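You operate a simulated robot arm through the tools that you are given. There is no shell and no other tool.

The job below is to be done with a simulated two-armed robot. You get a single attempt, and the scene is never put back.

JOB
Clear the limit trip and bring the frame back to high pressure.
Fine: off, reset, low; jog the stroke to 0 mm, zero the load; leave both limit sliders where they are.

Only the result counts: the job must be done as asked and must still hold three seconds after the hand-in. Knocking over, shifting, dropping, spilling or breaking anything else fails it.

ROBOT AND FRAMES
Two 7-joint arms with fingered hands on one trunk that stands fixed in place. Base frame: the origin is at the foot of the trunk, x ahead of it, y to its left, z up. Units: m, degrees, N and s.
The left shoulder is at [0.03, 0.12, 1.038], the right one opposite. With the tool pointing down near the work surface each hand reaches from about 0.26 to 0.7 m from the base axis, measured 20 degrees to its own side. Payload 4 kg a hand.
The tool frame of a hand sits at the grasp point between the pads (the TCP): z along the fingers, y along the line on which they close. The tips reach 0.019 m beyond it. The gripper opens to 0.12 m. The gripper's body begins 0.053 m behind the TCP. The gripper is a hand of 3 fingers: y runs from the thumb to the fingers, the wrist lies at [0, 0, -0.219] in the tool frame, and closing takes about 1.5 s.
Orientation is told as [roll, pitch, yaw] about the base's x, y, z axes, in that order, counted from this pose: with the fingers straight down and closing along the base's y, the tool's x points along the base's -x, its y along +y and its z along -z.

CONTROLS
- The arms move only by the tool apply_moves. It takes "left_plan", "right_plan" or both (then of equal length, played together; a hand with none holds still); each is a list of rows, each an object of numbers (a shift or turn left out is 0, a gripper value left out holds the last): "ax", "ay", "az": the turn, a rotation vector about the tool's x, y, z in degrees; "x", "y", "z": the shift along the tool's x, y, z in m; "claw": the closure, from 0 (fully open) to 1 (shut). In form: [{"ax": .., "ay": .., "az": .., "x": .., "y": .., "z": .., "claw": ..}, ...]. A call has 1 to 20 rows; each row shifts and turns the commanded pose from where the row before left it, along the tool's axes as they then stand. A row lasts 0.2 s, in which the tool goes at most 0.05 m and 8.6 degrees; a call with a longer step from one row to the next is refused whole, and so is a gripper value outside its range. A pose out of reach is approached as far as the arm can. The call stops where the force on the tool passes 40 N (or 10 N more than at its start, if that is more) or the arm is blocked; 0.2 s more then pass. The fingers move at their own pace (about 0.072 m/s each) and stop on an object; they squeeze with about 27 N. The grip force told is the motor's: it shows also when the fingers shut on nothing. Time passes only in rows, and 0.2 s behind the last, so rows that do not move let the fingers close. It gives the time, the measured TCP pose, the force on the tool (base axes), the opening and the grip force at its end, in the units of the frame above (readings bear some noise), with the torque about the TCP (base axes, N m) and any sound that the robot's microphone picked up, and new pictures: "views" is both (left out), scene, wrist or none (wrist: the cameras of the hands that moved).
- Cameras (640 x 400 px; columns grow to the right, rows downward): "scene" is now at [0.0607, -0.0063, 1.5881]; the picture's right is [-0.09, -1.00, 0.00], its down [-0.70, 0.06, -0.71] and it looks along [0.70, -0.06, -0.71] (base axes); focal length 336 px, centre (320, 200). "left" rides on the left gripper at [-0.066, -0.004, -0.079] in its tool frame; the picture's right is [0.05, -1.00, 0.00], its down [0.76, 0.04, -0.64] and it looks along [0.64, 0.04, 0.77] (tool axes); focal length 251 px, centre (320, 200). "right" rides on the right gripper at [0.066, -0.004, -0.079] in its tool frame; the picture's right is [0.05, 1.00, 0.00], its down [-0.76, 0.04, -0.64] and it looks along [-0.64, 0.03, 0.77] (tool axes); focal length 251 px, centre (320, 200). There is no depth. A picture from a camera that has moved, and an enlarged one, comes with that camera's place and axes in the base frame and with its lens.
- raise_lower(by): slides the trunk up (or, below 0, down) by that many m; the arms and the scene camera ride with it, the base frame stays. It gives what a move gives, with no picture.
- grasp_type(shape, hand): the hand has 3 fingers and takes this shape, open, in about a second: jaw (thumb against the fingers, like two jaws); tri (thumb and two fingers); tip (a fingertip pinch); poke (one finger out to press); point (the index stretched); flat (the hand flat); cup (the hand cupped); fist (a fist). The gripper value then closes the fingers along that shape, each until it touches; the sizes above hold for jaw. It gives what a move gives, with no picture.
- aim_head(pan, tilt): turns the head with the scene camera to pan (to the left, within 120 degrees either way) and tilt (down, from -29 to 69), counted from straight ahead of the robot. It gives what a move gives, and a new picture of the scene camera.
- close_up(camera, box): a new picture of the part [left, top, right, bottom] of that camera's present view, enlarged. No time passes.
- sign_off(): hands the job in; it is judged then, once.

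Places have to be worked out from the pictures, the camera data and where the tool is seen. Open the grippers and draw the arms clear of the work before you hand the job in, unless the task says otherwise.

The tools are called after ">>>" as a command line: name --argument value ..., lists and objects as JSON in quotes. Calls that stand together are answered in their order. apply_moves: Moves the arms, as the interface text tells. Its arguments: {"type":"object","properties":{"left_plan":{"type":"array"},"right_plan":{"type":"array"},"views":{"type":"string","enum":["both","scene","wrist","none"]}},"required":[]} The other tools are called the same way: raise_lower (by) slides the trunk up or down; grasp_type (shape, hand) gives the hand a shape; aim_head (pan, tilt) turns the head that bears the scene camera; close_up (camera, box) takes an enlarged picture of a part of a camera's view; sign_off () hands the job in.

At the start:

```text
t: 0.0
left_position: [0.5134, 0.0483, 1.1804]
left_orientation: [-0.1, 0.0, -0.1]
left_wrist_force: [-0.8, 0.8, 0.2]
left_ft_torque: [0.02, 0.05, 0.01]
left_width: 0.1199
left_gripper_force: 0.1
left_shape: jaw
right_position: [0.3742, -0.3606, 1.1228]
right_orientation: [0.0, 0.1, -0.1]
right_wrist_force: [-1.0, 0.2, 0.5]
right_ft_torque: [0.01, 0.02, 0.01]
right_width: 0.1197
right_gripper_force: 0.1
right_shape: jaw
trunk travel left (down, up): [-0.25, 0.29]
head pan, tilt: [-5.1, 45.0]
```

scene: 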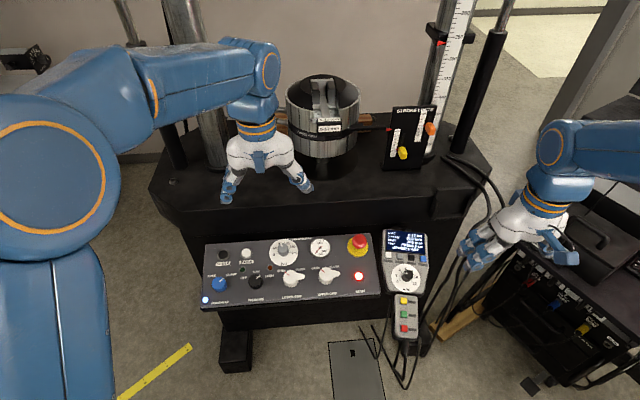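
right: 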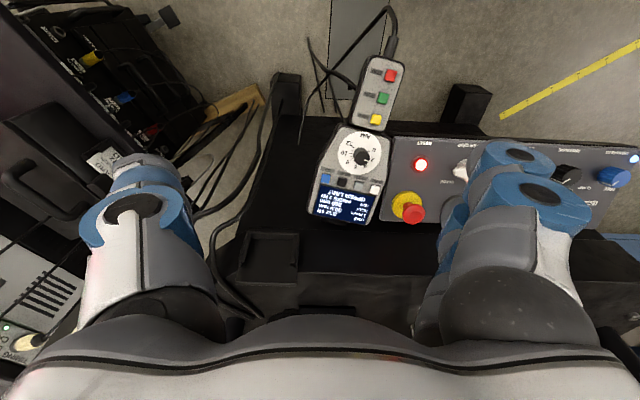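
left: 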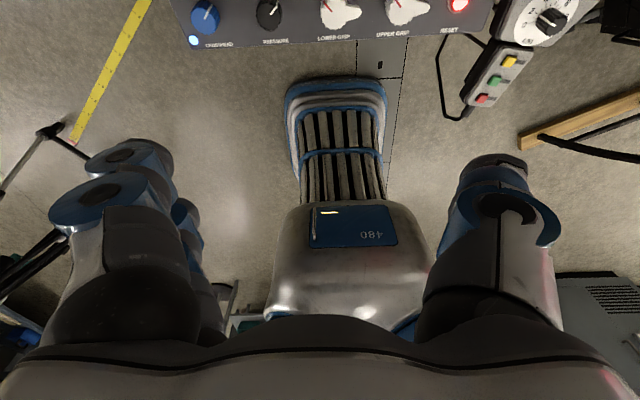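

I start by looking closely at the control panel, the pendant and the limit-slider area before moving anything.

>>> close_up --camera "scene" --box '[190, 220, 390, 340]'

>>> close_up --camera "scene" --box '[370, 220, 450, 350]'

>>> close_up --camera "scene" --box '[280, 60, 480, 190]'

>>> close_up --camera "right" --box '[300, 50, 430, 240]'

```text
3.20 times, centred on (290, 280) of scene
camera zoom: at [0.0607, -0.0063, 1.5881], right [-0.09, -1.0, 0.0], down [-0.7, 0.06, -0.71], along [0.7, -0.06, -0.71], focal length 1075 px, centre (416, -56)
```

zoom: 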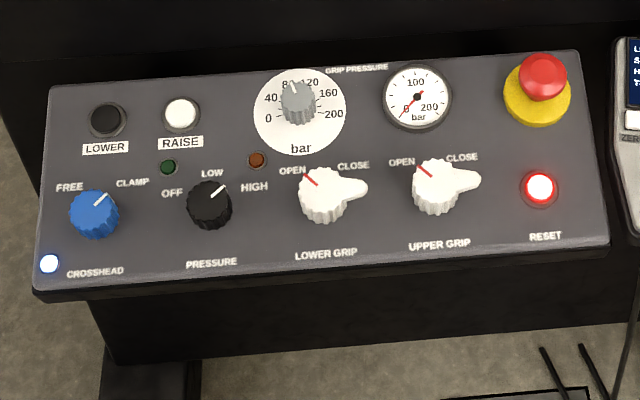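

```text
3.08 times, centred on (410, 285) of scene
camera zoom: at [0.0607, -0.0063, 1.5881], right [-0.09, -1.0, 0.0], down [-0.7, 0.06, -0.71], along [0.7, -0.06, -0.71], focal length 1034 px, centre (43, -62)
```

zoom: 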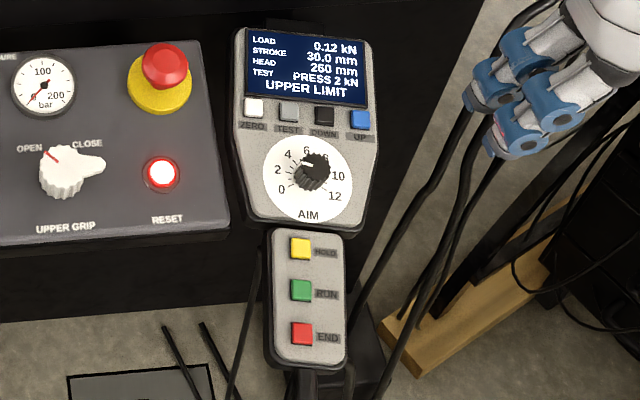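

```text
3.08 times, centred on (380, 125) of scene
camera zoom: at [0.0607, -0.0063, 1.5881], right [-0.09, -1.0, 0.0], down [-0.7, 0.06, -0.71], along [0.7, -0.06, -0.71], focal length 1034 px, centre (135, 431)
```

zoom: 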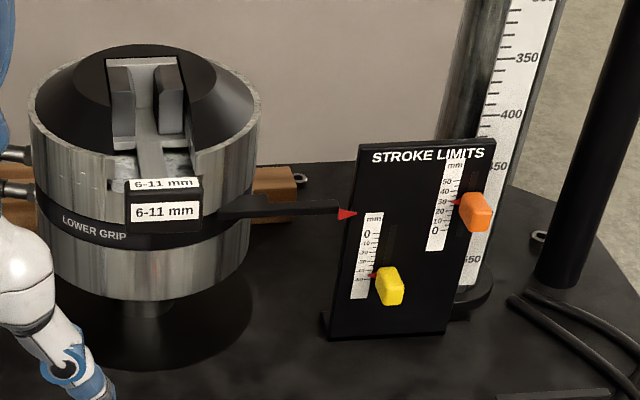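

```text
2.11 times, centred on (365, 145) of right
camera zoom: at [0.309, -0.3647, 1.201], right [-0.05, 1.0, 0.0], down [0.76, 0.04, 0.64], along [0.64, 0.03, -0.77], focal length 529 px, centre (225, 316)
```

zoom: 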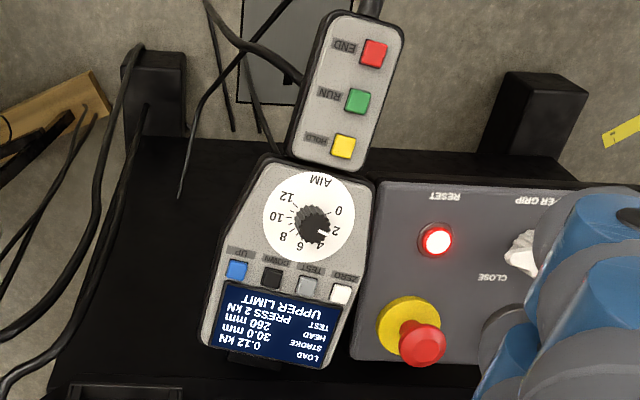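

The panel tilts roughly 15° toward the robot: RESET sits near (0.558, -0.158, 0.78), the pressure knob near (0.557, 0.123, 0.79), and the pendant's DOWN and ZERO near (0.587, -0.310, 0.81) and (0.599, -0.245, 0.81). I'll zoom in on the knob pointer, the reset button and the display for detail.

>>> close_up --camera "scene" --box '[230, 260, 290, 300]'

>>> close_up --camera "scene" --box '[380, 225, 435, 265]'

>>> close_up --camera "scene" --box '[380, 100, 445, 165]'

>>> close_up --camera "left" --box '[180, 0, 480, 60]'

```text
10.00 times, centred on (260, 280) of scene
camera zoom: at [0.0607, -0.0063, 1.5881], right [-0.09, -1.0, 0.0], down [-0.7, 0.06, -0.71], along [0.7, -0.06, -0.71], focal length 3359 px, centre (920, -600)
```

zoom: 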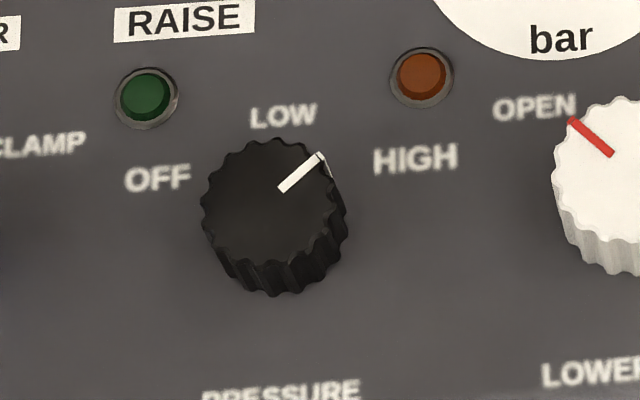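

```text
10.00 times, centred on (408, 245) of scene
camera zoom: at [0.0607, -0.0063, 1.5881], right [-0.09, -1.0, 0.0], down [-0.7, 0.06, -0.71], along [0.7, -0.06, -0.71], focal length 3359 px, centre (-555, -250)
```

zoom: 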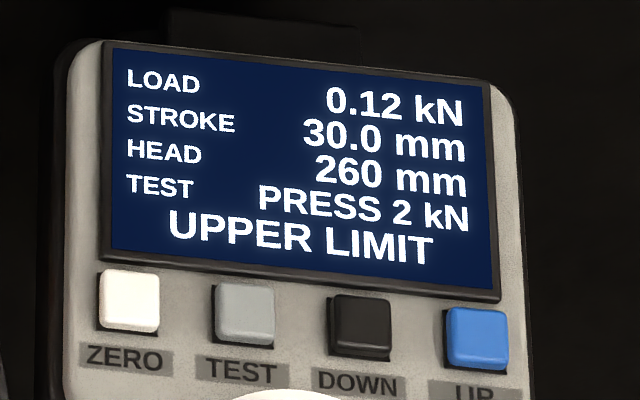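

```text
6.15 times, centred on (412, 132) of scene
camera zoom: at [0.0607, -0.0063, 1.5881], right [-0.09, -1.0, 0.0], down [-0.7, 0.06, -0.71], along [0.7, -0.06, -0.71], focal length 2067 px, centre (-249, 615)
```

zoom: 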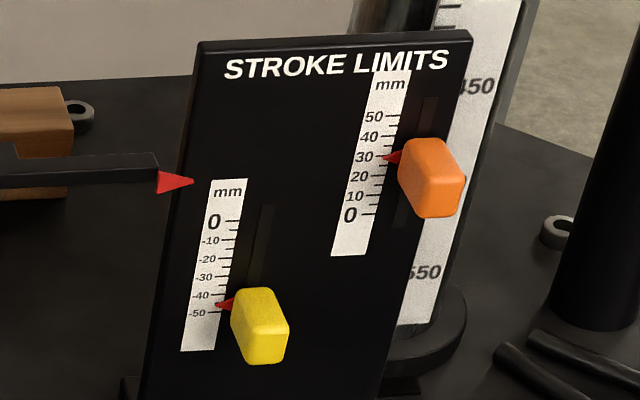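

```text
2.13 times, centred on (330, 30) of left
camera zoom: at [0.579, 0.0461, 1.2593], right [-0.05, -1.0, 0.0], down [-0.76, 0.04, 0.64], along [-0.64, 0.04, -0.77], focal length 536 px, centre (299, 563)
```

zoom: 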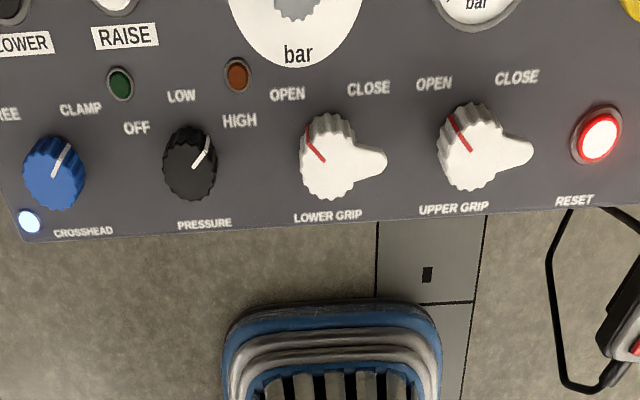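

The pointer stands at HIGH (about 45° right) with both lamps off, and the display reads STROKE 30.0, LOAD 0.12, UPPER LIMIT. I'll bring the open left hand over the pressure knob, tilted to the panel's normal, with about a 0.1 m standoff.

>>> apply_moves --left_plan '[{"x": -0.0033, "y": 0.0124, "z": 0.047}, {"x": -0.0033, "y": 0.0124, "z": 0.047}, {"x": -0.0033, "y": 0.0124, "z": 0.047}, {"x": -0.0033, "y": 0.0124, "z": 0.047}, {"x": -0.0033, "y": 0.0124, "z": 0.047}, {"x": -0.0033, "y": 0.0122, "z": 0.047}, {"ay": -7.5, "claw": 0.4}, {"ay": -7.5, "claw": 0.4}, {"claw": 0.4}, {"claw": 0.4}]' --views "both"

>>> grasp_type --hand "right" --shape "poke"

```text
t: 2.2
left_position: [0.5354, 0.1247, 0.8963]
left_orientation: [0.0, -15.1, 0.0]
left_wrist_force: [0.4, 0.0, -0.4]
left_ft_torque: [-0.02, 0.03, 0.03]
left_width: 0.0726
left_gripper_force: 0.0
left_shape: jaw
right_position: [0.3745, -0.36, 1.1218]
right_orientation: [0.1, 0.0, -0.1]
right_wrist_force: [0.0, 0.3, 1.0]
right_ft_torque: [-0.01, -0.02, 0.04]
right_width: 0.1199
right_gripper_force: 0.0
right_shape: jaw
trunk travel left (down, up): [-0.25, 0.29]
head pan, tilt: [-5.1, 45.0]
camera scene: at [0.0606, -0.0063, 1.5881], right [-0.09, -1.0, 0.0], down [-0.7, 0.06, -0.71], along [0.7, -0.06, -0.71], focal length 336 px, centre (320, 200)
camera left: at [0.5767, 0.1209, 0.9911], right [-0.05, -1.0, -0.01], down [-0.9, 0.04, 0.42], along [-0.42, 0.04, -0.91], focal length 251 px, centre (320, 200)
```

scene: 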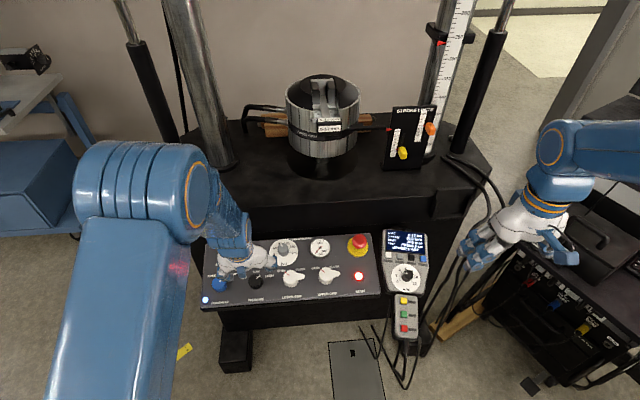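
left: 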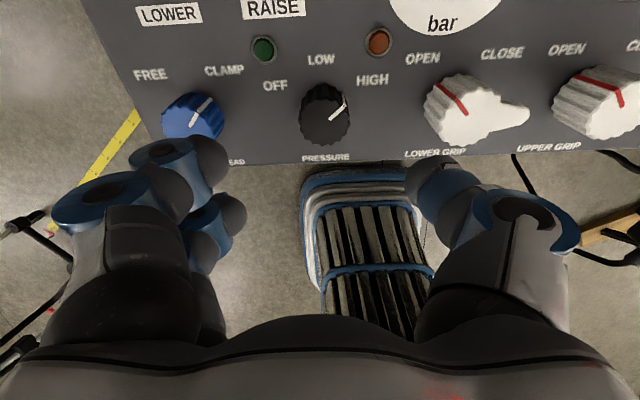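

```text
t: 3.1
left_position: [0.5345, 0.1235, 0.8974]
left_orientation: [0.0, -15.0, 0.0]
left_wrist_force: [0.2, 0.0, 0.1]
left_ft_torque: [0.0, 0.02, 0.01]
left_width: 0.0727
left_gripper_force: 0.1
left_shape: jaw
right_position: [0.374, -0.3599, 1.1225]
right_orientation: [0.0, 0.1, -0.1]
right_wrist_force: [0.1, -0.2, 0.7]
right_ft_torque: [0.03, -0.04, -0.05]
right_width: 0.0003
right_gripper_force: 0.1
right_shape: poke
trunk travel left (down, up): [-0.25, 0.29]
head pan, tilt: [-5.1, 45.0]
```

The left hand is lined up over the knob within a couple of millimetres, and its two fingers and thumb straddle it. I'll yaw it 45° clockwise to match the pointer, then descend partway and check.

>>> apply_moves --left_plan '[{"az": 7.5}, {"az": 7.5}, {"az": 7.5}, {"az": 7.5}, {"az": 7.5}, {"az": 7.5}, {"z": 0.025}, {"z": 0.025}]' --views "both"

```text
t: 4.9
left_position: [0.5489, 0.1247, 0.8479]
left_orientation: [10.7, -10.6, -46.1]
left_wrist_force: [0.5, -0.3, 0.4]
left_ft_torque: [0.0, -0.01, 0.0]
left_width: 0.0728
left_gripper_force: 0.0
left_shape: jaw
right_position: [0.3743, -0.3605, 1.1225]
right_orientation: [-0.1, 0.0, 0.0]
right_wrist_force: [0.6, -0.2, 0.1]
right_ft_torque: [0.01, 0.01, -0.02]
right_width: 0.0001
right_gripper_force: 0.0
right_shape: poke
trunk travel left (down, up): [-0.25, 0.29]
head pan, tilt: [-5.1, 45.0]
camera scene: at [0.061, -0.0062, 1.588], right [-0.09, -1.0, 0.0], down [-0.7, 0.06, -0.71], along [0.7, -0.06, -0.71], focal length 336 px, centre (320, 200)
camera left: at [0.569, 0.075, 0.9361], right [-0.72, -0.67, -0.19], down [-0.66, 0.57, 0.49], along [-0.22, 0.48, -0.85], focal length 251 px, centre (320, 200)
```

scene: 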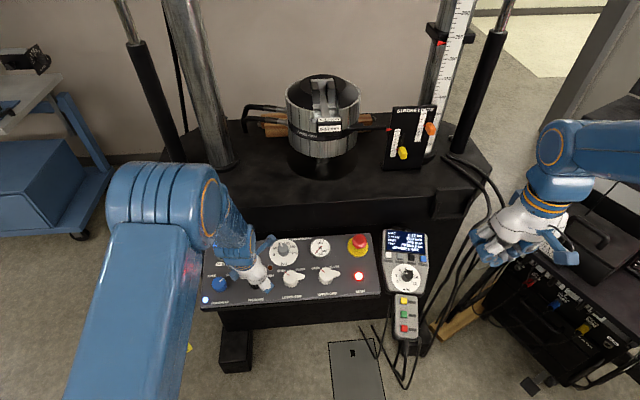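
left: 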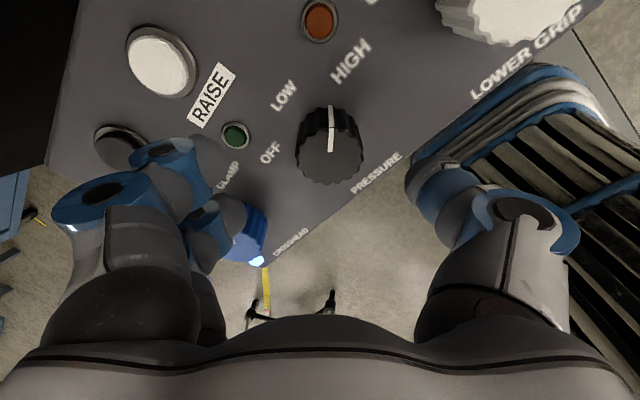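

The pointer lines up with the tool at this yaw, so HIGH is about 45°. The wrist view puts the knob centre about 6 mm toward the thumb side and its top near z 0.808, so I'll shift that way, descend around the knob and check.

>>> apply_moves --left_plan '[{"y": -0.0055, "x": 0.001}, {"z": 0.02}, {"z": 0.02}]' --views "both"

>>> close_up --camera "scene" --box '[200, 230, 320, 305]'

```text
t: 5.7
left_position: [0.5523, 0.1198, 0.8095]
left_orientation: [10.7, -10.5, -46.1]
left_wrist_force: [-0.3, -0.9, -0.5]
left_ft_torque: [0.06, -0.01, 0.03]
left_width: 0.0727
left_gripper_force: 0.0
left_shape: jaw
right_position: [0.3742, -0.3609, 1.1227]
right_orientation: [0.1, 0.1, 0.1]
right_wrist_force: [-0.7, 0.4, 0.2]
right_ft_torque: [0.03, 0.0, 0.01]
right_width: 0.0
right_gripper_force: 0.1
right_shape: poke
trunk travel left (down, up): [-0.25, 0.29]
head pan, tilt: [-5.1, 45.0]
camera scene: at [0.061, -0.0064, 1.588], right [-0.09, -1.0, 0.0], down [-0.7, 0.06, -0.71], along [0.7, -0.06, -0.71], focal length 336 px, centre (320, 200)
camera left: at [0.5747, 0.0711, 0.8963], right [-0.72, -0.67, -0.19], down [-0.66, 0.57, 0.49], along [-0.22, 0.48, -0.85], focal length 251 px, centre (320, 200)
```

scene: 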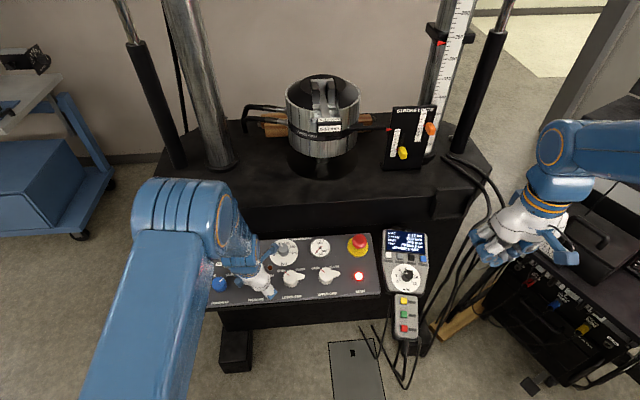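
left: 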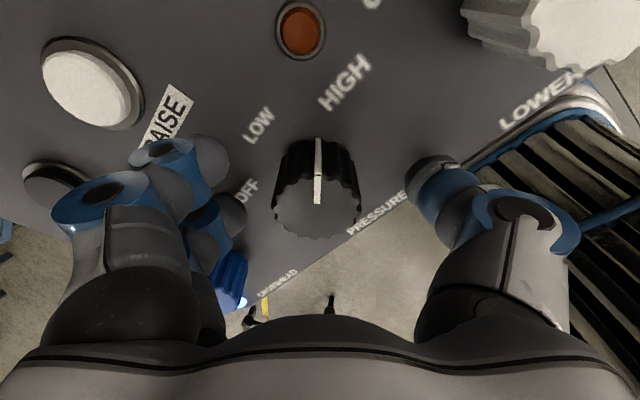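

```text
5.33 times, centred on (260, 268) of scene
camera zoom: at [0.061, -0.0064, 1.588], right [-0.09, -1.0, 0.0], down [-0.7, 0.06, -0.71], along [0.7, -0.06, -0.71], focal length 1792 px, centre (640, -160)
```

zoom: 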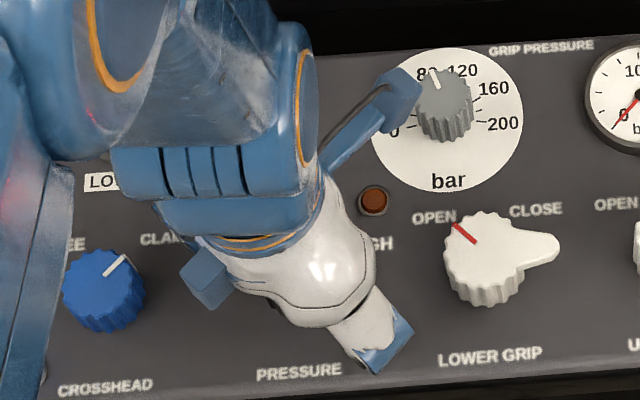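

The tool point is now level with the knob's top face. I'll zoom the wrist view to judge how close the fingertips are to the panel before closing.

>>> close_up --camera "left" --box '[180, 110, 480, 290]'

```text
2.13 times, centred on (330, 200) of left
camera zoom: at [0.5747, 0.0711, 0.8963], right [-0.72, -0.67, -0.19], down [-0.66, 0.57, 0.49], along [-0.22, 0.48, -0.85], focal length 536 px, centre (299, 200)
```

zoom: 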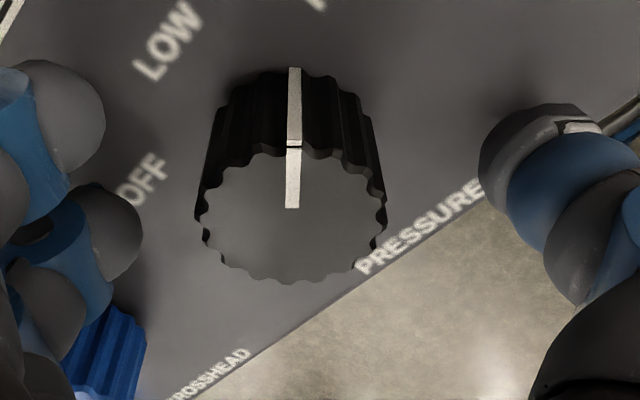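

The knob is about 32 mm tall and 37 mm across, so the tips are still about 10 mm above the panel. I'll go 5 mm lower, nudge 2 mm in tool x and close on the knob.

>>> apply_moves --left_plan '[{"x": 0.002, "z": 0.005}, {"claw": 0.7}, {"claw": 0.7}, {"claw": 0.75}, {"claw": 0.8}, {"claw": 0.8}]' --views "wrist"

```text
t: 7.1
left_position: [0.552, 0.1201, 0.8047]
left_orientation: [10.8, -10.6, -46.1]
left_wrist_force: [-5.8, -4.2, 4.7]
left_ft_torque: [-0.19, 0.17, -0.01]
left_width: 0.0279
left_gripper_force: 27.1
left_shape: jaw
right_position: [0.3735, -0.3605, 1.1231]
right_orientation: [0.0, 0.1, -0.1]
right_wrist_force: [0.2, -0.4, 0.2]
right_ft_torque: [-0.01, 0.01, 0.0]
right_width: 0.0
right_gripper_force: 0.0
right_shape: poke
trunk travel left (down, up): [-0.25, 0.29]
head pan, tilt: [-5.1, 45.0]
camera left: at [0.5732, 0.0722, 0.8923], right [-0.72, -0.67, -0.19], down [-0.66, 0.57, 0.49], along [-0.22, 0.48, -0.85], focal length 251 px, centre (320, 200)
```

left: 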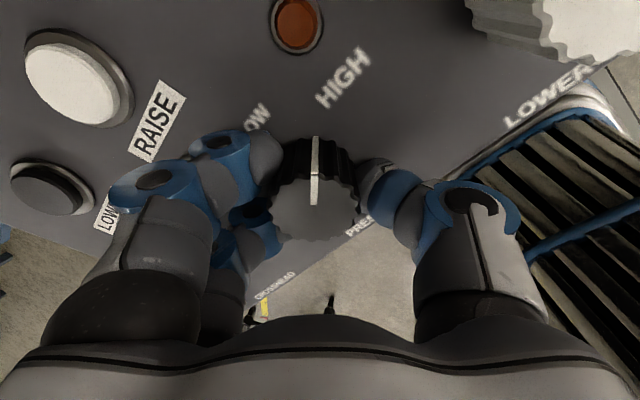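

The knob is firmly gripped (27 N) with only a small side force. I'll start turning it counter-clockwise toward OFF in small steps and watch the readings.

>>> apply_moves --left_plan '[{"az": -7.5, "y": -0.001}, {"az": -7.5}, {"az": -7.5}, {"az": -7.5}]' --views "wrist"

>>> close_up --camera "scene" --box '[200, 220, 440, 310]'

```text
t: 8.1
left_position: [0.5514, 0.1201, 0.8044]
left_orientation: [3.8, -14.5, -15.4]
left_wrist_force: [-3.4, -5.7, -0.5]
left_ft_torque: [-0.07, 0.04, -0.06]
left_width: 0.0275
left_gripper_force: 26.7
left_shape: jaw
right_position: [0.3744, -0.3608, 1.1229]
right_orientation: [0.0, 0.0, -0.1]
right_wrist_force: [-0.3, 0.5, -0.1]
right_ft_torque: [0.02, 0.01, -0.06]
right_width: 0.0
right_gripper_force: 0.1
right_shape: poke
trunk travel left (down, up): [-0.25, 0.29]
head pan, tilt: [-5.1, 45.0]
camera left: at [0.591, 0.0999, 0.8972], right [-0.3, -0.95, -0.08], down [-0.87, 0.24, 0.43], along [-0.39, 0.2, -0.9], focal length 251 px, centre (320, 200)
```

left: 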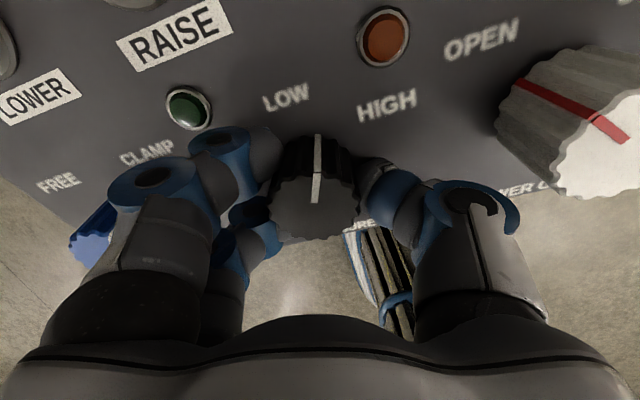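

```text
2.67 times, centred on (320, 265) of scene
camera zoom: at [0.0603, -0.0071, 1.588], right [-0.09, -1.0, 0.0], down [-0.7, 0.06, -0.71], along [0.7, -0.06, -0.71], focal length 896 px, centre (320, 27)
```

zoom: 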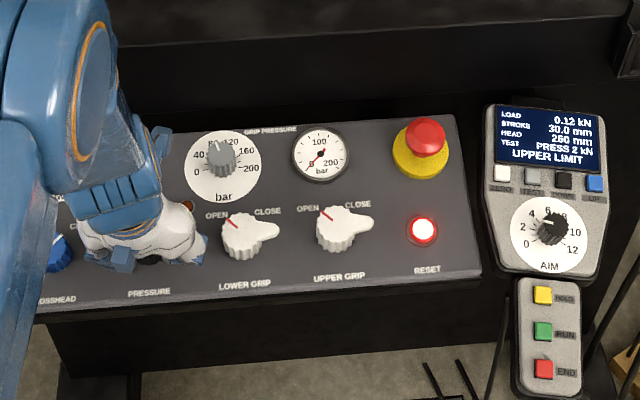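

The pointer stays aligned with the hand, so the knob is turning with it. I'll carry on another 60° toward OFF.

>>> apply_moves --left_plan '[{"az": -7.5}, {"az": -7.5}, {"az": -7.5}, {"az": -7.5}, {"az": -7.5}, {"az": -7.5}, {"az": -7.5}, {"az": -7.5}]' --views "both"

```text
t: 9.9
left_position: [0.5536, 0.1181, 0.8063]
left_orientation: [-10.7, -10.5, 46.0]
left_wrist_force: [10.0, -15.9, 2.4]
left_ft_torque: [-0.22, -0.18, -0.14]
left_width: 0.027
left_gripper_force: 27.4
left_shape: jaw
right_position: [0.3745, -0.3606, 1.1217]
right_orientation: [0.2, 0.2, -0.2]
right_wrist_force: [0.8, -0.7, 1.1]
right_ft_torque: [-0.01, 0.03, -0.02]
right_width: 0.0001
right_gripper_force: 0.1
right_shape: poke
trunk travel left (down, up): [-0.25, 0.29]
head pan, tilt: [-5.1, 45.0]
camera scene: at [0.0619, -0.0086, 1.588], right [-0.09, -1.0, 0.0], down [-0.71, 0.06, -0.71], along [0.7, -0.06, -0.71], focal length 336 px, centre (320, 200)
camera left: at [0.579, 0.1636, 0.8945], right [0.65, -0.74, 0.17], down [-0.72, -0.51, 0.47], along [-0.26, -0.43, -0.86], focal length 251 px, centre (320, 200)
```

scene: 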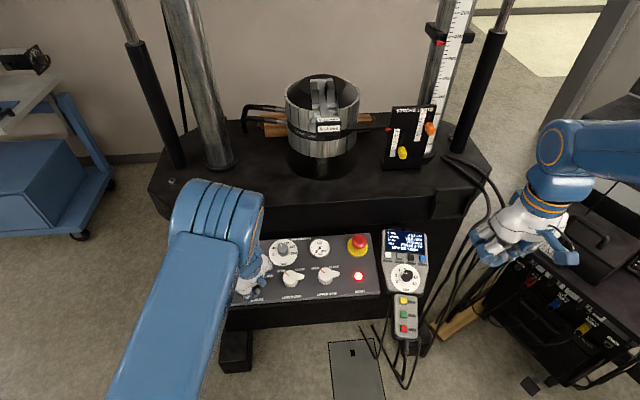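
left: 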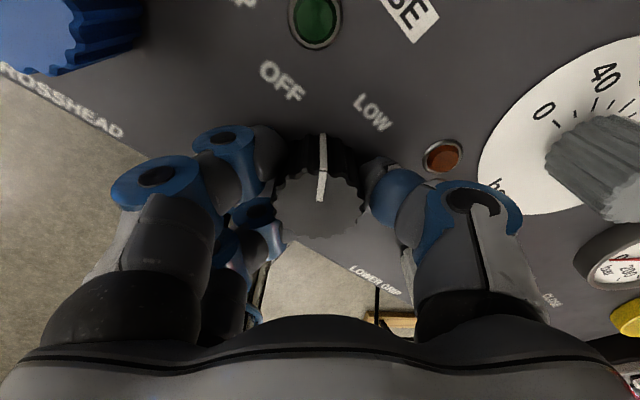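

The pointer is now 45° left with OFF slightly beyond it, mirroring how it stood at HIGH. I'll relieve the side force a little and nudge a few degrees more to be sure it reaches OFF.

>>> apply_moves --left_plan '[{"y": -0.002}, {"az": -5}, {}]' --views "wrist"

>>> close_up --camera "left" --box '[220, 40, 420, 260]'

```text
t: 10.7
left_position: [0.5527, 0.1198, 0.8051]
left_orientation: [-11.6, -9.5, 50.9]
left_wrist_force: [7.9, -12.9, 5.4]
left_ft_torque: [-0.29, -0.22, -0.18]
left_width: 0.0272
left_gripper_force: 26.7
left_shape: jaw
right_position: [0.3749, -0.361, 1.1223]
right_orientation: [0.0, 0.0, -0.1]
right_wrist_force: [-0.5, -0.2, 0.0]
right_ft_torque: [0.0, 0.01, -0.01]
right_width: 0.0003
right_gripper_force: 0.2
right_shape: poke
trunk travel left (down, up): [-0.25, 0.29]
head pan, tilt: [-5.1, 45.0]
camera left: at [0.5757, 0.1673, 0.8936], right [0.71, -0.68, 0.19], down [-0.67, -0.56, 0.49], along [-0.23, -0.47, -0.85], focal length 251 px, centre (320, 200)
```

left: 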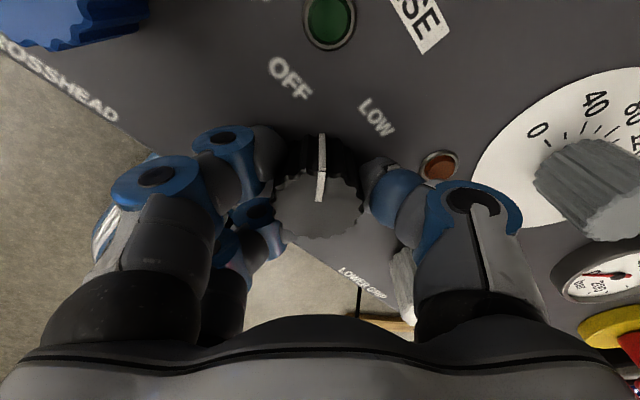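

```text
1.82 times, centred on (320, 150) of left
camera zoom: at [0.5757, 0.1673, 0.8936], right [0.71, -0.68, 0.19], down [-0.67, -0.56, 0.49], along [-0.23, -0.47, -0.85], focal length 457 px, centre (320, 291)
```

zoom: 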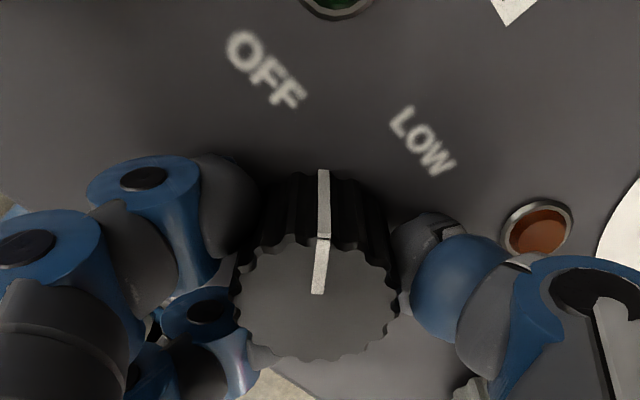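

I'll release the knob to see where it settles by itself, then judge whether it's truly at OFF.

>>> apply_moves --left_plan '[{"claw": 0.4}, {"claw": 0.4}, {"claw": 0.4}, {"z": -0.03}, {"z": -0.03}]' --views "wrist"

>>> close_up --camera "left" --box '[220, 20, 420, 220]'

```text
t: 11.9
left_position: [0.5384, 0.119, 0.8636]
left_orientation: [-11.6, -9.6, 50.9]
left_wrist_force: [0.5, 0.3, 0.6]
left_ft_torque: [0.02, 0.01, -0.01]
left_width: 0.072
left_gripper_force: 0.1
left_shape: jaw
right_position: [0.374, -0.3613, 1.1226]
right_orientation: [0.0, -0.1, 0.0]
right_wrist_force: [0.0, -0.3, -0.6]
right_ft_torque: [0.0, 0.02, -0.02]
right_width: 0.0
right_gripper_force: 0.2
right_shape: poke
trunk travel left (down, up): [-0.25, 0.29]
head pan, tilt: [-5.1, 45.0]
camera left: at [0.5598, 0.1683, 0.9514], right [0.71, -0.68, 0.19], down [-0.67, -0.56, 0.49], along [-0.23, -0.47, -0.85], focal length 251 px, centre (320, 200)
```

left: 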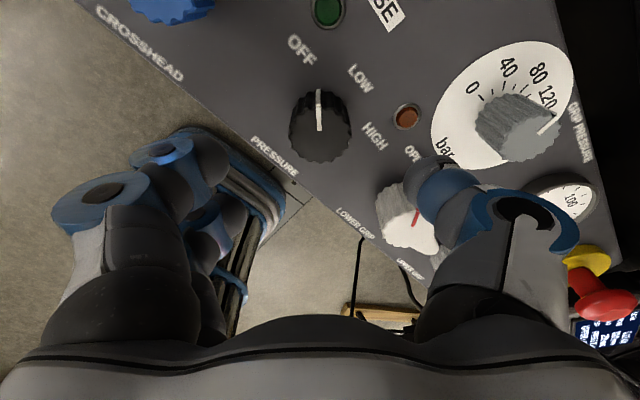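

```text
2.00 times, centred on (320, 120) of left
camera zoom: at [0.5598, 0.1683, 0.9514], right [0.71, -0.68, 0.19], down [-0.67, -0.56, 0.49], along [-0.23, -0.47, -0.85], focal length 503 px, centre (320, 360)
```

zoom: 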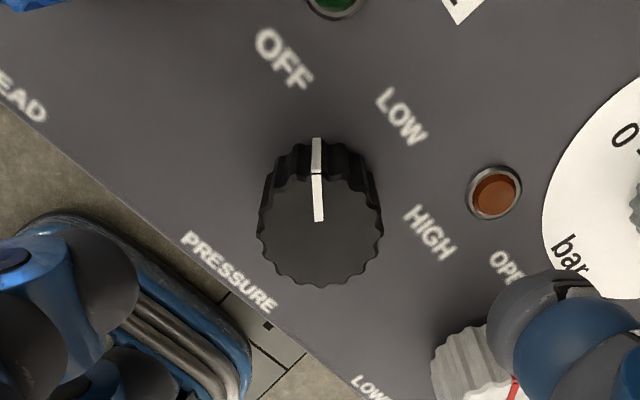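

The knob rests at about −50°, the mirror of its HIGH position, so it should be at OFF. Next comes RESET with the right hand, so I first need to see where the poking finger is relative to the right tool frame.

>>> close_up --camera "right" --box '[0, 0, 640, 400]'

>>> close_up --camera "scene" --box '[430, 100, 630, 300]'

>>> close_up --camera "scene" --box '[220, 220, 440, 340]'

```text
1.00 times, centred on (320, 200) of right (not enlarged: the box is as wide or as high as the picture)
camera zoom: at [0.3087, -0.3647, 1.2011], right [-0.05, 1.0, 0.0], down [0.76, 0.04, 0.64], along [0.64, 0.03, -0.77], focal length 251 px, centre (320, 200)
```

zoom: 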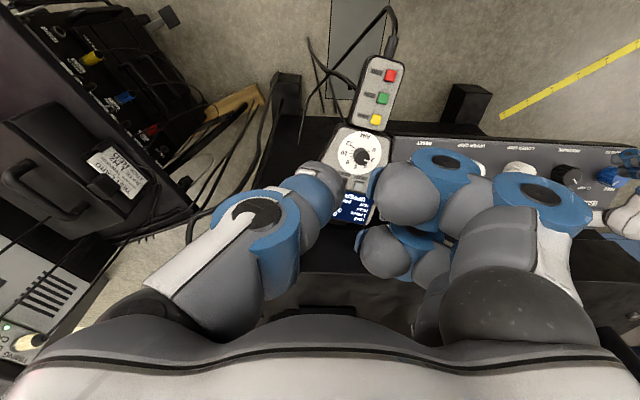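

```text
2.00 times, centred on (530, 200) of scene
camera zoom: at [0.0603, -0.0064, 1.5881], right [-0.09, -1.0, 0.0], down [-0.7, 0.06, -0.71], along [0.7, -0.06, -0.71], focal length 672 px, centre (-100, 200)
```

zoom: 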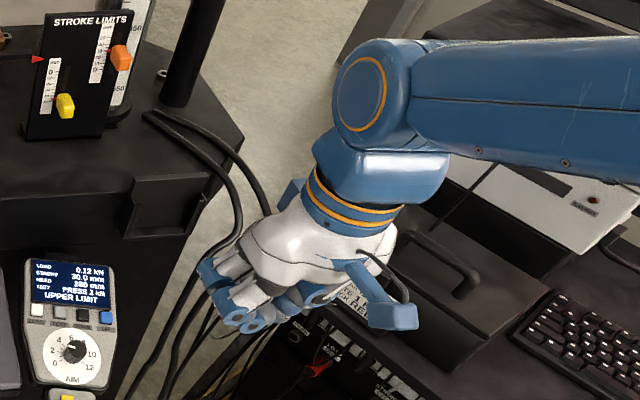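

```text
2.91 times, centred on (330, 280) of scene
camera zoom: at [0.0603, -0.0064, 1.5881], right [-0.09, -1.0, 0.0], down [-0.7, 0.06, -0.71], along [0.7, -0.06, -0.71], focal length 977 px, centre (291, -33)
```

zoom: 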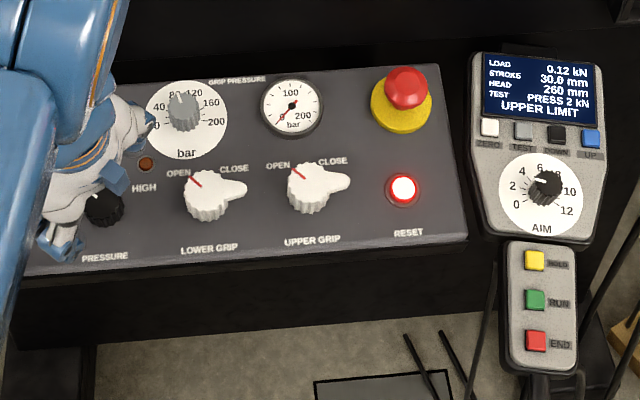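

The wrist view of the poke shape is ambiguous about which digit is extended. I'll zoom in on it before moving.

>>> close_up --camera "right" --box '[220, 110, 480, 310]'

>>> close_up --camera "scene" --box '[455, 190, 585, 290]'

```text
2.00 times, centred on (350, 210) of right
camera zoom: at [0.3087, -0.3647, 1.2011], right [-0.05, 1.0, 0.0], down [0.76, 0.04, 0.64], along [0.64, 0.03, -0.77], focal length 503 px, centre (260, 180)
```

zoom: 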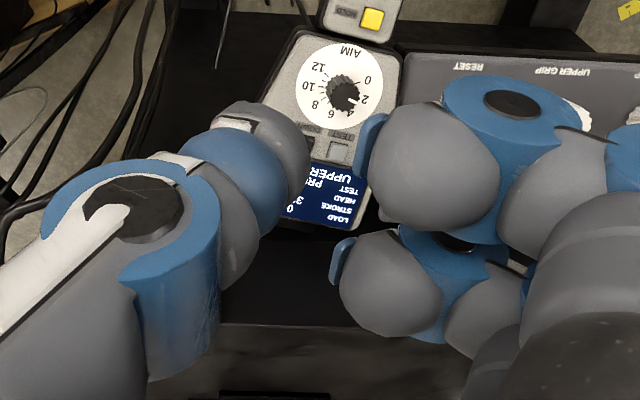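

```text
4.00 times, centred on (520, 240) of scene
camera zoom: at [0.0603, -0.0064, 1.5881], right [-0.09, -1.0, 0.0], down [-0.7, 0.06, -0.71], along [0.7, -0.06, -0.71], focal length 1344 px, centre (-480, 40)
```

zoom: 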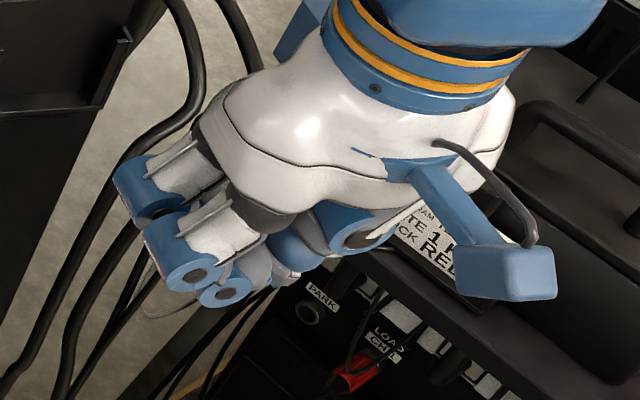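

In the poke shape the fingers look curled and the thumb seems extended. I'll roll the right hand sideways in free space so the scene camera sees it in profile, which shows how far the poking digit stands out.

>>> apply_moves --right_plan '[{"ax": -8.5, "x": -0.02}, {"ax": -8.5, "x": -0.02}, {"ax": -8.5, "x": -0.02}, {"ax": -8.5}, {"ax": -8.5}, {"ax": -8.5}, {"ax": -8.5}]' --views "both"

>>> close_up --camera "scene" --box '[420, 100, 640, 260]'

```text
t: 13.5
left_position: [0.5391, 0.1191, 0.8639]
left_orientation: [-11.4, -9.6, 51.0]
left_wrist_force: [0.1, 0.3, -0.4]
left_ft_torque: [0.06, 0.0, 0.02]
left_width: 0.0719
left_gripper_force: 0.0
left_shape: jaw
right_position: [0.4347, -0.3607, 1.1223]
right_orientation: [59.8, 0.0, 0.0]
right_wrist_force: [0.0, -0.6, -0.9]
right_ft_torque: [0.02, -0.02, 0.03]
right_width: 0.0001
right_gripper_force: 0.0
right_shape: poke
trunk travel left (down, up): [-0.25, 0.29]
head pan, tilt: [-5.1, 45.0]
camera scene: at [0.0612, -0.0074, 1.588], right [-0.09, -1.0, 0.0], down [-0.7, 0.06, -0.71], along [0.7, -0.06, -0.71], focal length 336 px, centre (320, 200)
camera right: at [0.3691, -0.4316, 1.1585], right [-0.05, 0.5, 0.86], down [0.76, -0.53, 0.36], along [0.64, 0.68, -0.36], focal length 251 px, centre (320, 200)
```

scene: 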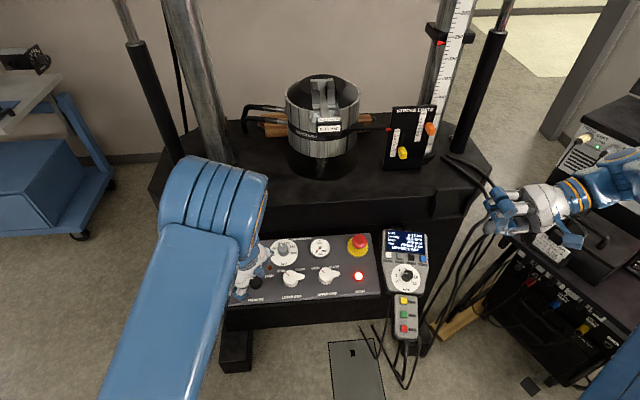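
right: 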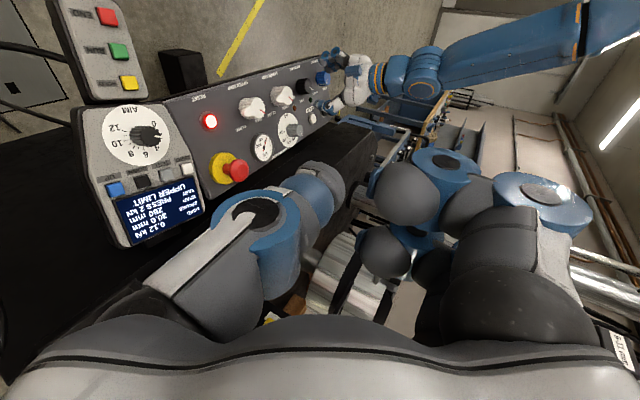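

```text
2.50 times, centred on (530, 180) of scene
camera zoom: at [0.0612, -0.0074, 1.588], right [-0.09, -1.0, 0.0], down [-0.7, 0.06, -0.71], along [0.7, -0.06, -0.71], focal length 840 px, centre (-205, 250)
```

zoom: 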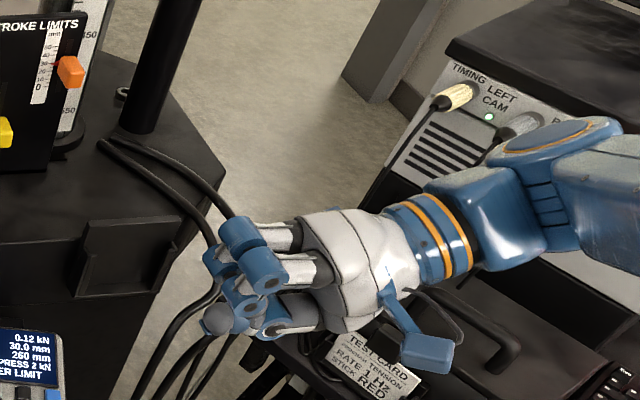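

In poke the thumb tip protrudes only slightly beyond the curled fingers. I'll compare it with the point shape in the same pose.

>>> grasp_type --hand "right" --shape "point"

>>> close_up --camera "scene" --box '[420, 100, 640, 260]'

>>> close_up --camera "right" --box '[0, 0, 640, 400]'

```text
t: 14.4
left_position: [0.5377, 0.1185, 0.8639]
left_orientation: [-11.5, -9.5, 50.8]
left_wrist_force: [-0.9, -0.5, -0.5]
left_ft_torque: [-0.01, -0.01, 0.02]
left_width: 0.072
left_gripper_force: 0.0
left_shape: jaw
right_position: [0.4341, -0.3614, 1.1224]
right_orientation: [59.5, 0.0, 0.0]
right_wrist_force: [-0.8, 0.0, -0.5]
right_ft_torque: [0.03, 0.0, 0.0]
right_width: 0.0001
right_gripper_force: 0.1
right_shape: point
trunk travel left (down, up): [-0.25, 0.29]
head pan, tilt: [-5.1, 45.0]
```

```text
2.50 times, centred on (530, 180) of scene
camera zoom: at [0.0608, -0.0065, 1.588], right [-0.09, -1.0, 0.0], down [-0.7, 0.06, -0.71], along [0.7, -0.06, -0.71], focal length 840 px, centre (-205, 250)
```

zoom: 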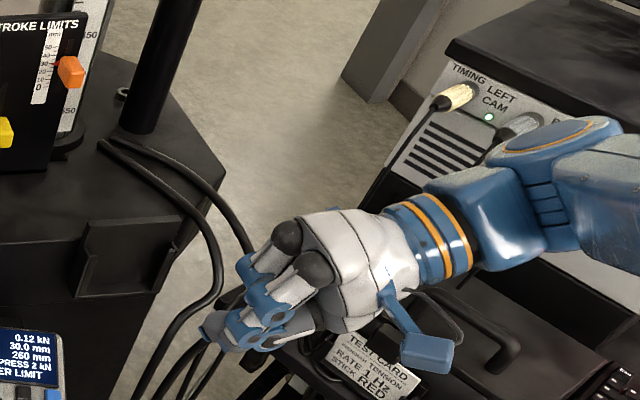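

```text
1.00 times, centred on (320, 200) of right (not enlarged: the box is as wide or as high as the picture)
camera zoom: at [0.3687, -0.4308, 1.1589], right [-0.05, 0.51, 0.86], down [0.76, -0.53, 0.36], along [0.64, 0.68, -0.36], focal length 251 px, centre (320, 200)
```

zoom: 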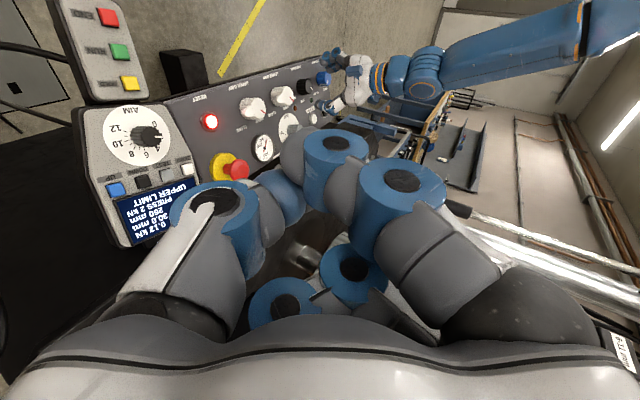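

Point gives a longer protrusion (about 33 mm). I'll also look at the fingertip pinch, closed, before choosing a pressing shape.

>>> grasp_type --hand "right" --shape "tip"

>>> apply_moves --right_plan '[{"claw": 1}, {"claw": 1}, {"claw": 1}, {"claw": 1}, {"claw": 1}]' --views "wrist"

>>> close_up --camera "scene" --box '[420, 100, 640, 260]'

```text
t: 15.3
left_position: [0.5379, 0.1198, 0.8629]
left_orientation: [-11.6, -9.6, 50.9]
left_wrist_force: [0.8, -0.3, 0.4]
left_ft_torque: [0.0, 0.0, 0.0]
left_width: 0.072
left_gripper_force: 0.1
left_shape: jaw
right_position: [0.4338, -0.3609, 1.1219]
right_orientation: [59.4, 0.0, -0.1]
right_wrist_force: [0.3, -0.3, -1.1]
right_ft_torque: [-0.01, 0.02, -0.01]
right_width: 0.12
right_gripper_force: 0.2
right_shape: tip
trunk travel left (down, up): [-0.25, 0.29]
head pan, tilt: [-5.1, 45.0]
```

```text
t: 16.5
left_position: [0.5381, 0.1195, 0.8637]
left_orientation: [-11.6, -9.6, 50.9]
left_wrist_force: [0.8, -0.1, -0.2]
left_ft_torque: [0.0, -0.01, -0.02]
left_width: 0.0718
left_gripper_force: 0.1
left_shape: jaw
right_position: [0.4327, -0.3597, 1.122]
right_orientation: [59.5, 0.0, -0.1]
right_wrist_force: [-0.2, 0.0, 0.0]
right_ft_torque: [0.04, 0.04, -0.02]
right_width: 0.0
right_gripper_force: 20.3
right_shape: tip
trunk travel left (down, up): [-0.25, 0.29]
head pan, tilt: [-5.1, 45.0]
camera right: at [0.3686, -0.4309, 1.1589], right [-0.05, 0.51, 0.86], down [0.76, -0.53, 0.36], along [0.64, 0.68, -0.36], focal length 251 px, centre (320, 200)
```

right: 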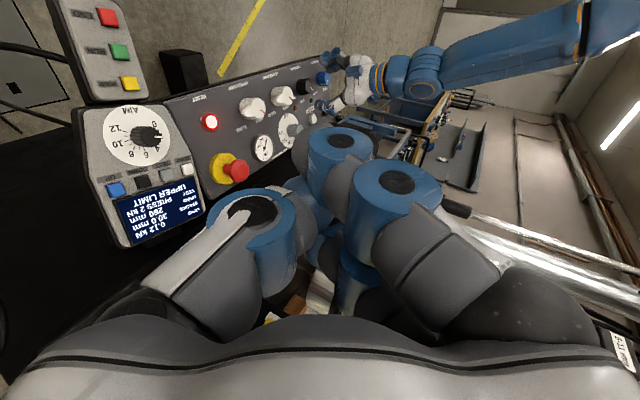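

```text
2.50 times, centred on (530, 180) of scene
camera zoom: at [0.0608, -0.0064, 1.5881], right [-0.09, -1.0, 0.0], down [-0.7, 0.06, -0.71], along [0.7, -0.06, -0.71], focal length 840 px, centre (-205, 250)
```

zoom: 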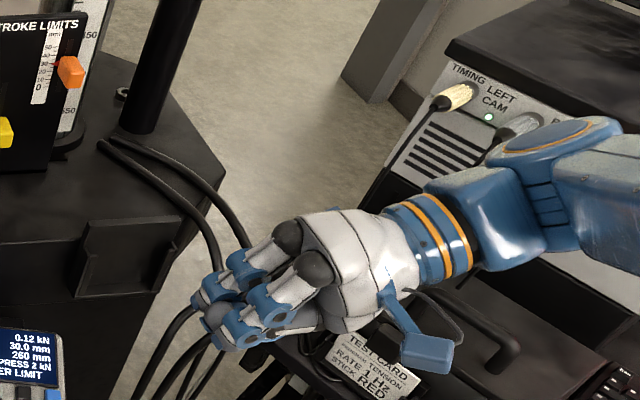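

Point has the clear advantage: one fingertip about 50 mm ahead of the curled finger. I'll switch to it and zoom in to fix the tip's offset from the tool point.

>>> grasp_type --hand "right" --shape "point"

>>> close_up --camera "scene" --box '[470, 190, 560, 250]'

>>> close_up --camera "right" --box '[220, 100, 420, 240]'

```text
t: 17.4
left_position: [0.538, 0.1189, 0.8631]
left_orientation: [-11.6, -9.6, 50.9]
left_wrist_force: [-0.6, -0.5, -0.3]
left_ft_torque: [0.03, 0.01, 0.0]
left_width: 0.0719
left_gripper_force: 0.0
left_shape: jaw
right_position: [0.434, -0.3609, 1.1214]
right_orientation: [59.5, 0.0, -0.1]
right_wrist_force: [-0.5, -0.5, -0.7]
right_ft_torque: [0.0, 0.0, -0.02]
right_width: 0.0
right_gripper_force: 0.0
right_shape: point
trunk travel left (down, up): [-0.25, 0.29]
head pan, tilt: [-5.1, 45.0]
```

```text
6.67 times, centred on (515, 220) of scene
camera zoom: at [0.0608, -0.0064, 1.5881], right [-0.09, -1.0, 0.0], down [-0.7, 0.06, -0.71], along [0.7, -0.06, -0.71], focal length 2240 px, centre (-980, 67)
```

zoom: 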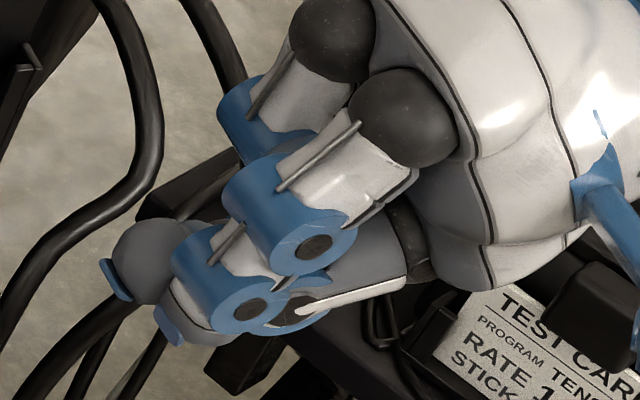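

```text
2.86 times, centred on (320, 170) of right
camera zoom: at [0.3686, -0.4309, 1.1589], right [-0.05, 0.51, 0.86], down [0.76, -0.53, 0.36], along [0.64, 0.68, -0.36], focal length 718 px, centre (320, 286)
```

zoom: 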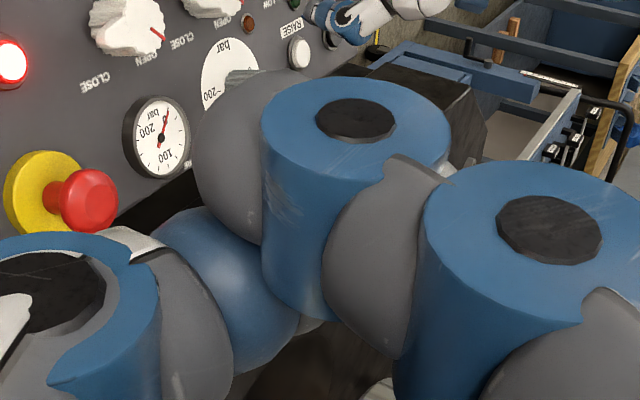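

On closer analysis, poke puts the thumb tip right on the tool axis (end about 20 mm beyond the TCP) with the other fingers at least 20 mm back, so I'll use poke. I'll right the hand and move it above RESET.

>>> grasp_type --hand "right" --shape "poke"

>>> apply_moves --right_plan '[{"ax": 8.5}, {"ax": 8.5}, {"ax": 8.5}, {"ax": 8.5}, {"ax": 8.5}, {"ax": 8.5}, {"ax": 8.5}, {"x": -0.0133, "y": 0.029, "z": 0.032}, {"x": -0.0133, "y": 0.029, "z": 0.032}, {"x": -0.0133, "y": 0.029, "z": 0.032}, {"x": -0.0133, "y": 0.029, "z": 0.032}, {"x": -0.0133, "y": 0.029, "z": 0.032}, {"x": -0.0133, "y": 0.029, "z": 0.032}, {"x": -0.0133, "y": 0.029, "z": 0.032}, {"ay": -7.5}, {"ay": -7.5}, {"az": -8}, {"az": -8}, {"az": -8}]' --views "both"

```text
t: 18.3
left_position: [0.5383, 0.1198, 0.8634]
left_orientation: [-11.6, -9.6, 50.9]
left_wrist_force: [0.3, -0.2, -0.3]
left_ft_torque: [0.03, -0.02, 0.02]
left_width: 0.0719
left_gripper_force: 0.1
left_shape: jaw
right_position: [0.4338, -0.3609, 1.1217]
right_orientation: [59.5, 0.1, -0.1]
right_wrist_force: [1.2, 0.1, 0.2]
right_ft_torque: [-0.01, 0.02, -0.03]
right_width: 0.0
right_gripper_force: 0.1
right_shape: poke
trunk travel left (down, up): [-0.25, 0.29]
head pan, tilt: [-5.1, 45.0]
```

```text
t: 22.3
left_position: [0.5385, 0.1194, 0.8623]
left_orientation: [-11.6, -9.6, 51.0]
left_wrist_force: [0.3, -0.5, 0.3]
left_ft_torque: [0.03, -0.03, -0.03]
left_width: 0.0717
left_gripper_force: 0.1
left_shape: jaw
right_position: [0.5281, -0.159, 0.8985]
right_orientation: [-6.1, -13.7, 24.8]
right_wrist_force: [0.3, 0.0, 0.9]
right_ft_torque: [0.01, 0.02, -0.06]
right_width: 0.0002
right_gripper_force: 0.0
right_shape: poke
trunk travel left (down, up): [-0.25, 0.29]
head pan, tilt: [-5.1, 45.0]
camera scene: at [0.061, -0.0069, 1.588], right [-0.09, -1.0, 0.0], down [-0.7, 0.06, -0.71], along [0.7, -0.06, -0.71], focal length 336 px, centre (320, 200)
camera right: at [0.4509, -0.1893, 0.9589], right [-0.44, 0.89, -0.12], down [0.49, 0.35, 0.8], along [0.75, 0.29, -0.59], focal length 251 px, centre (320, 200)
```

scene: 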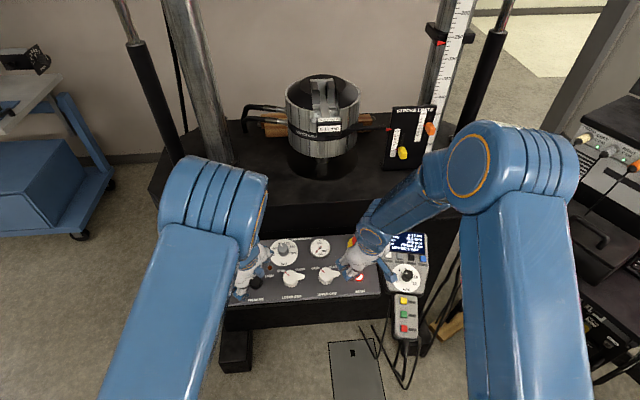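
right: 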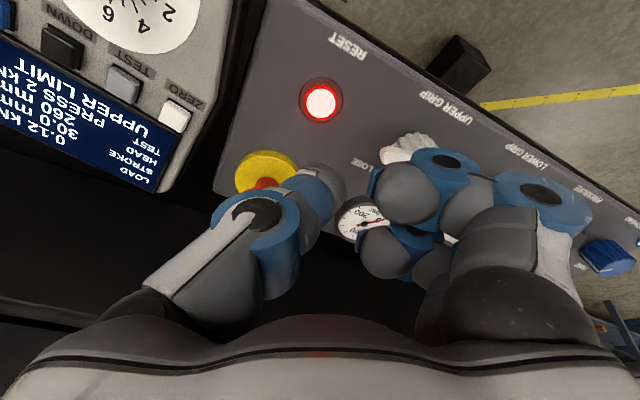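

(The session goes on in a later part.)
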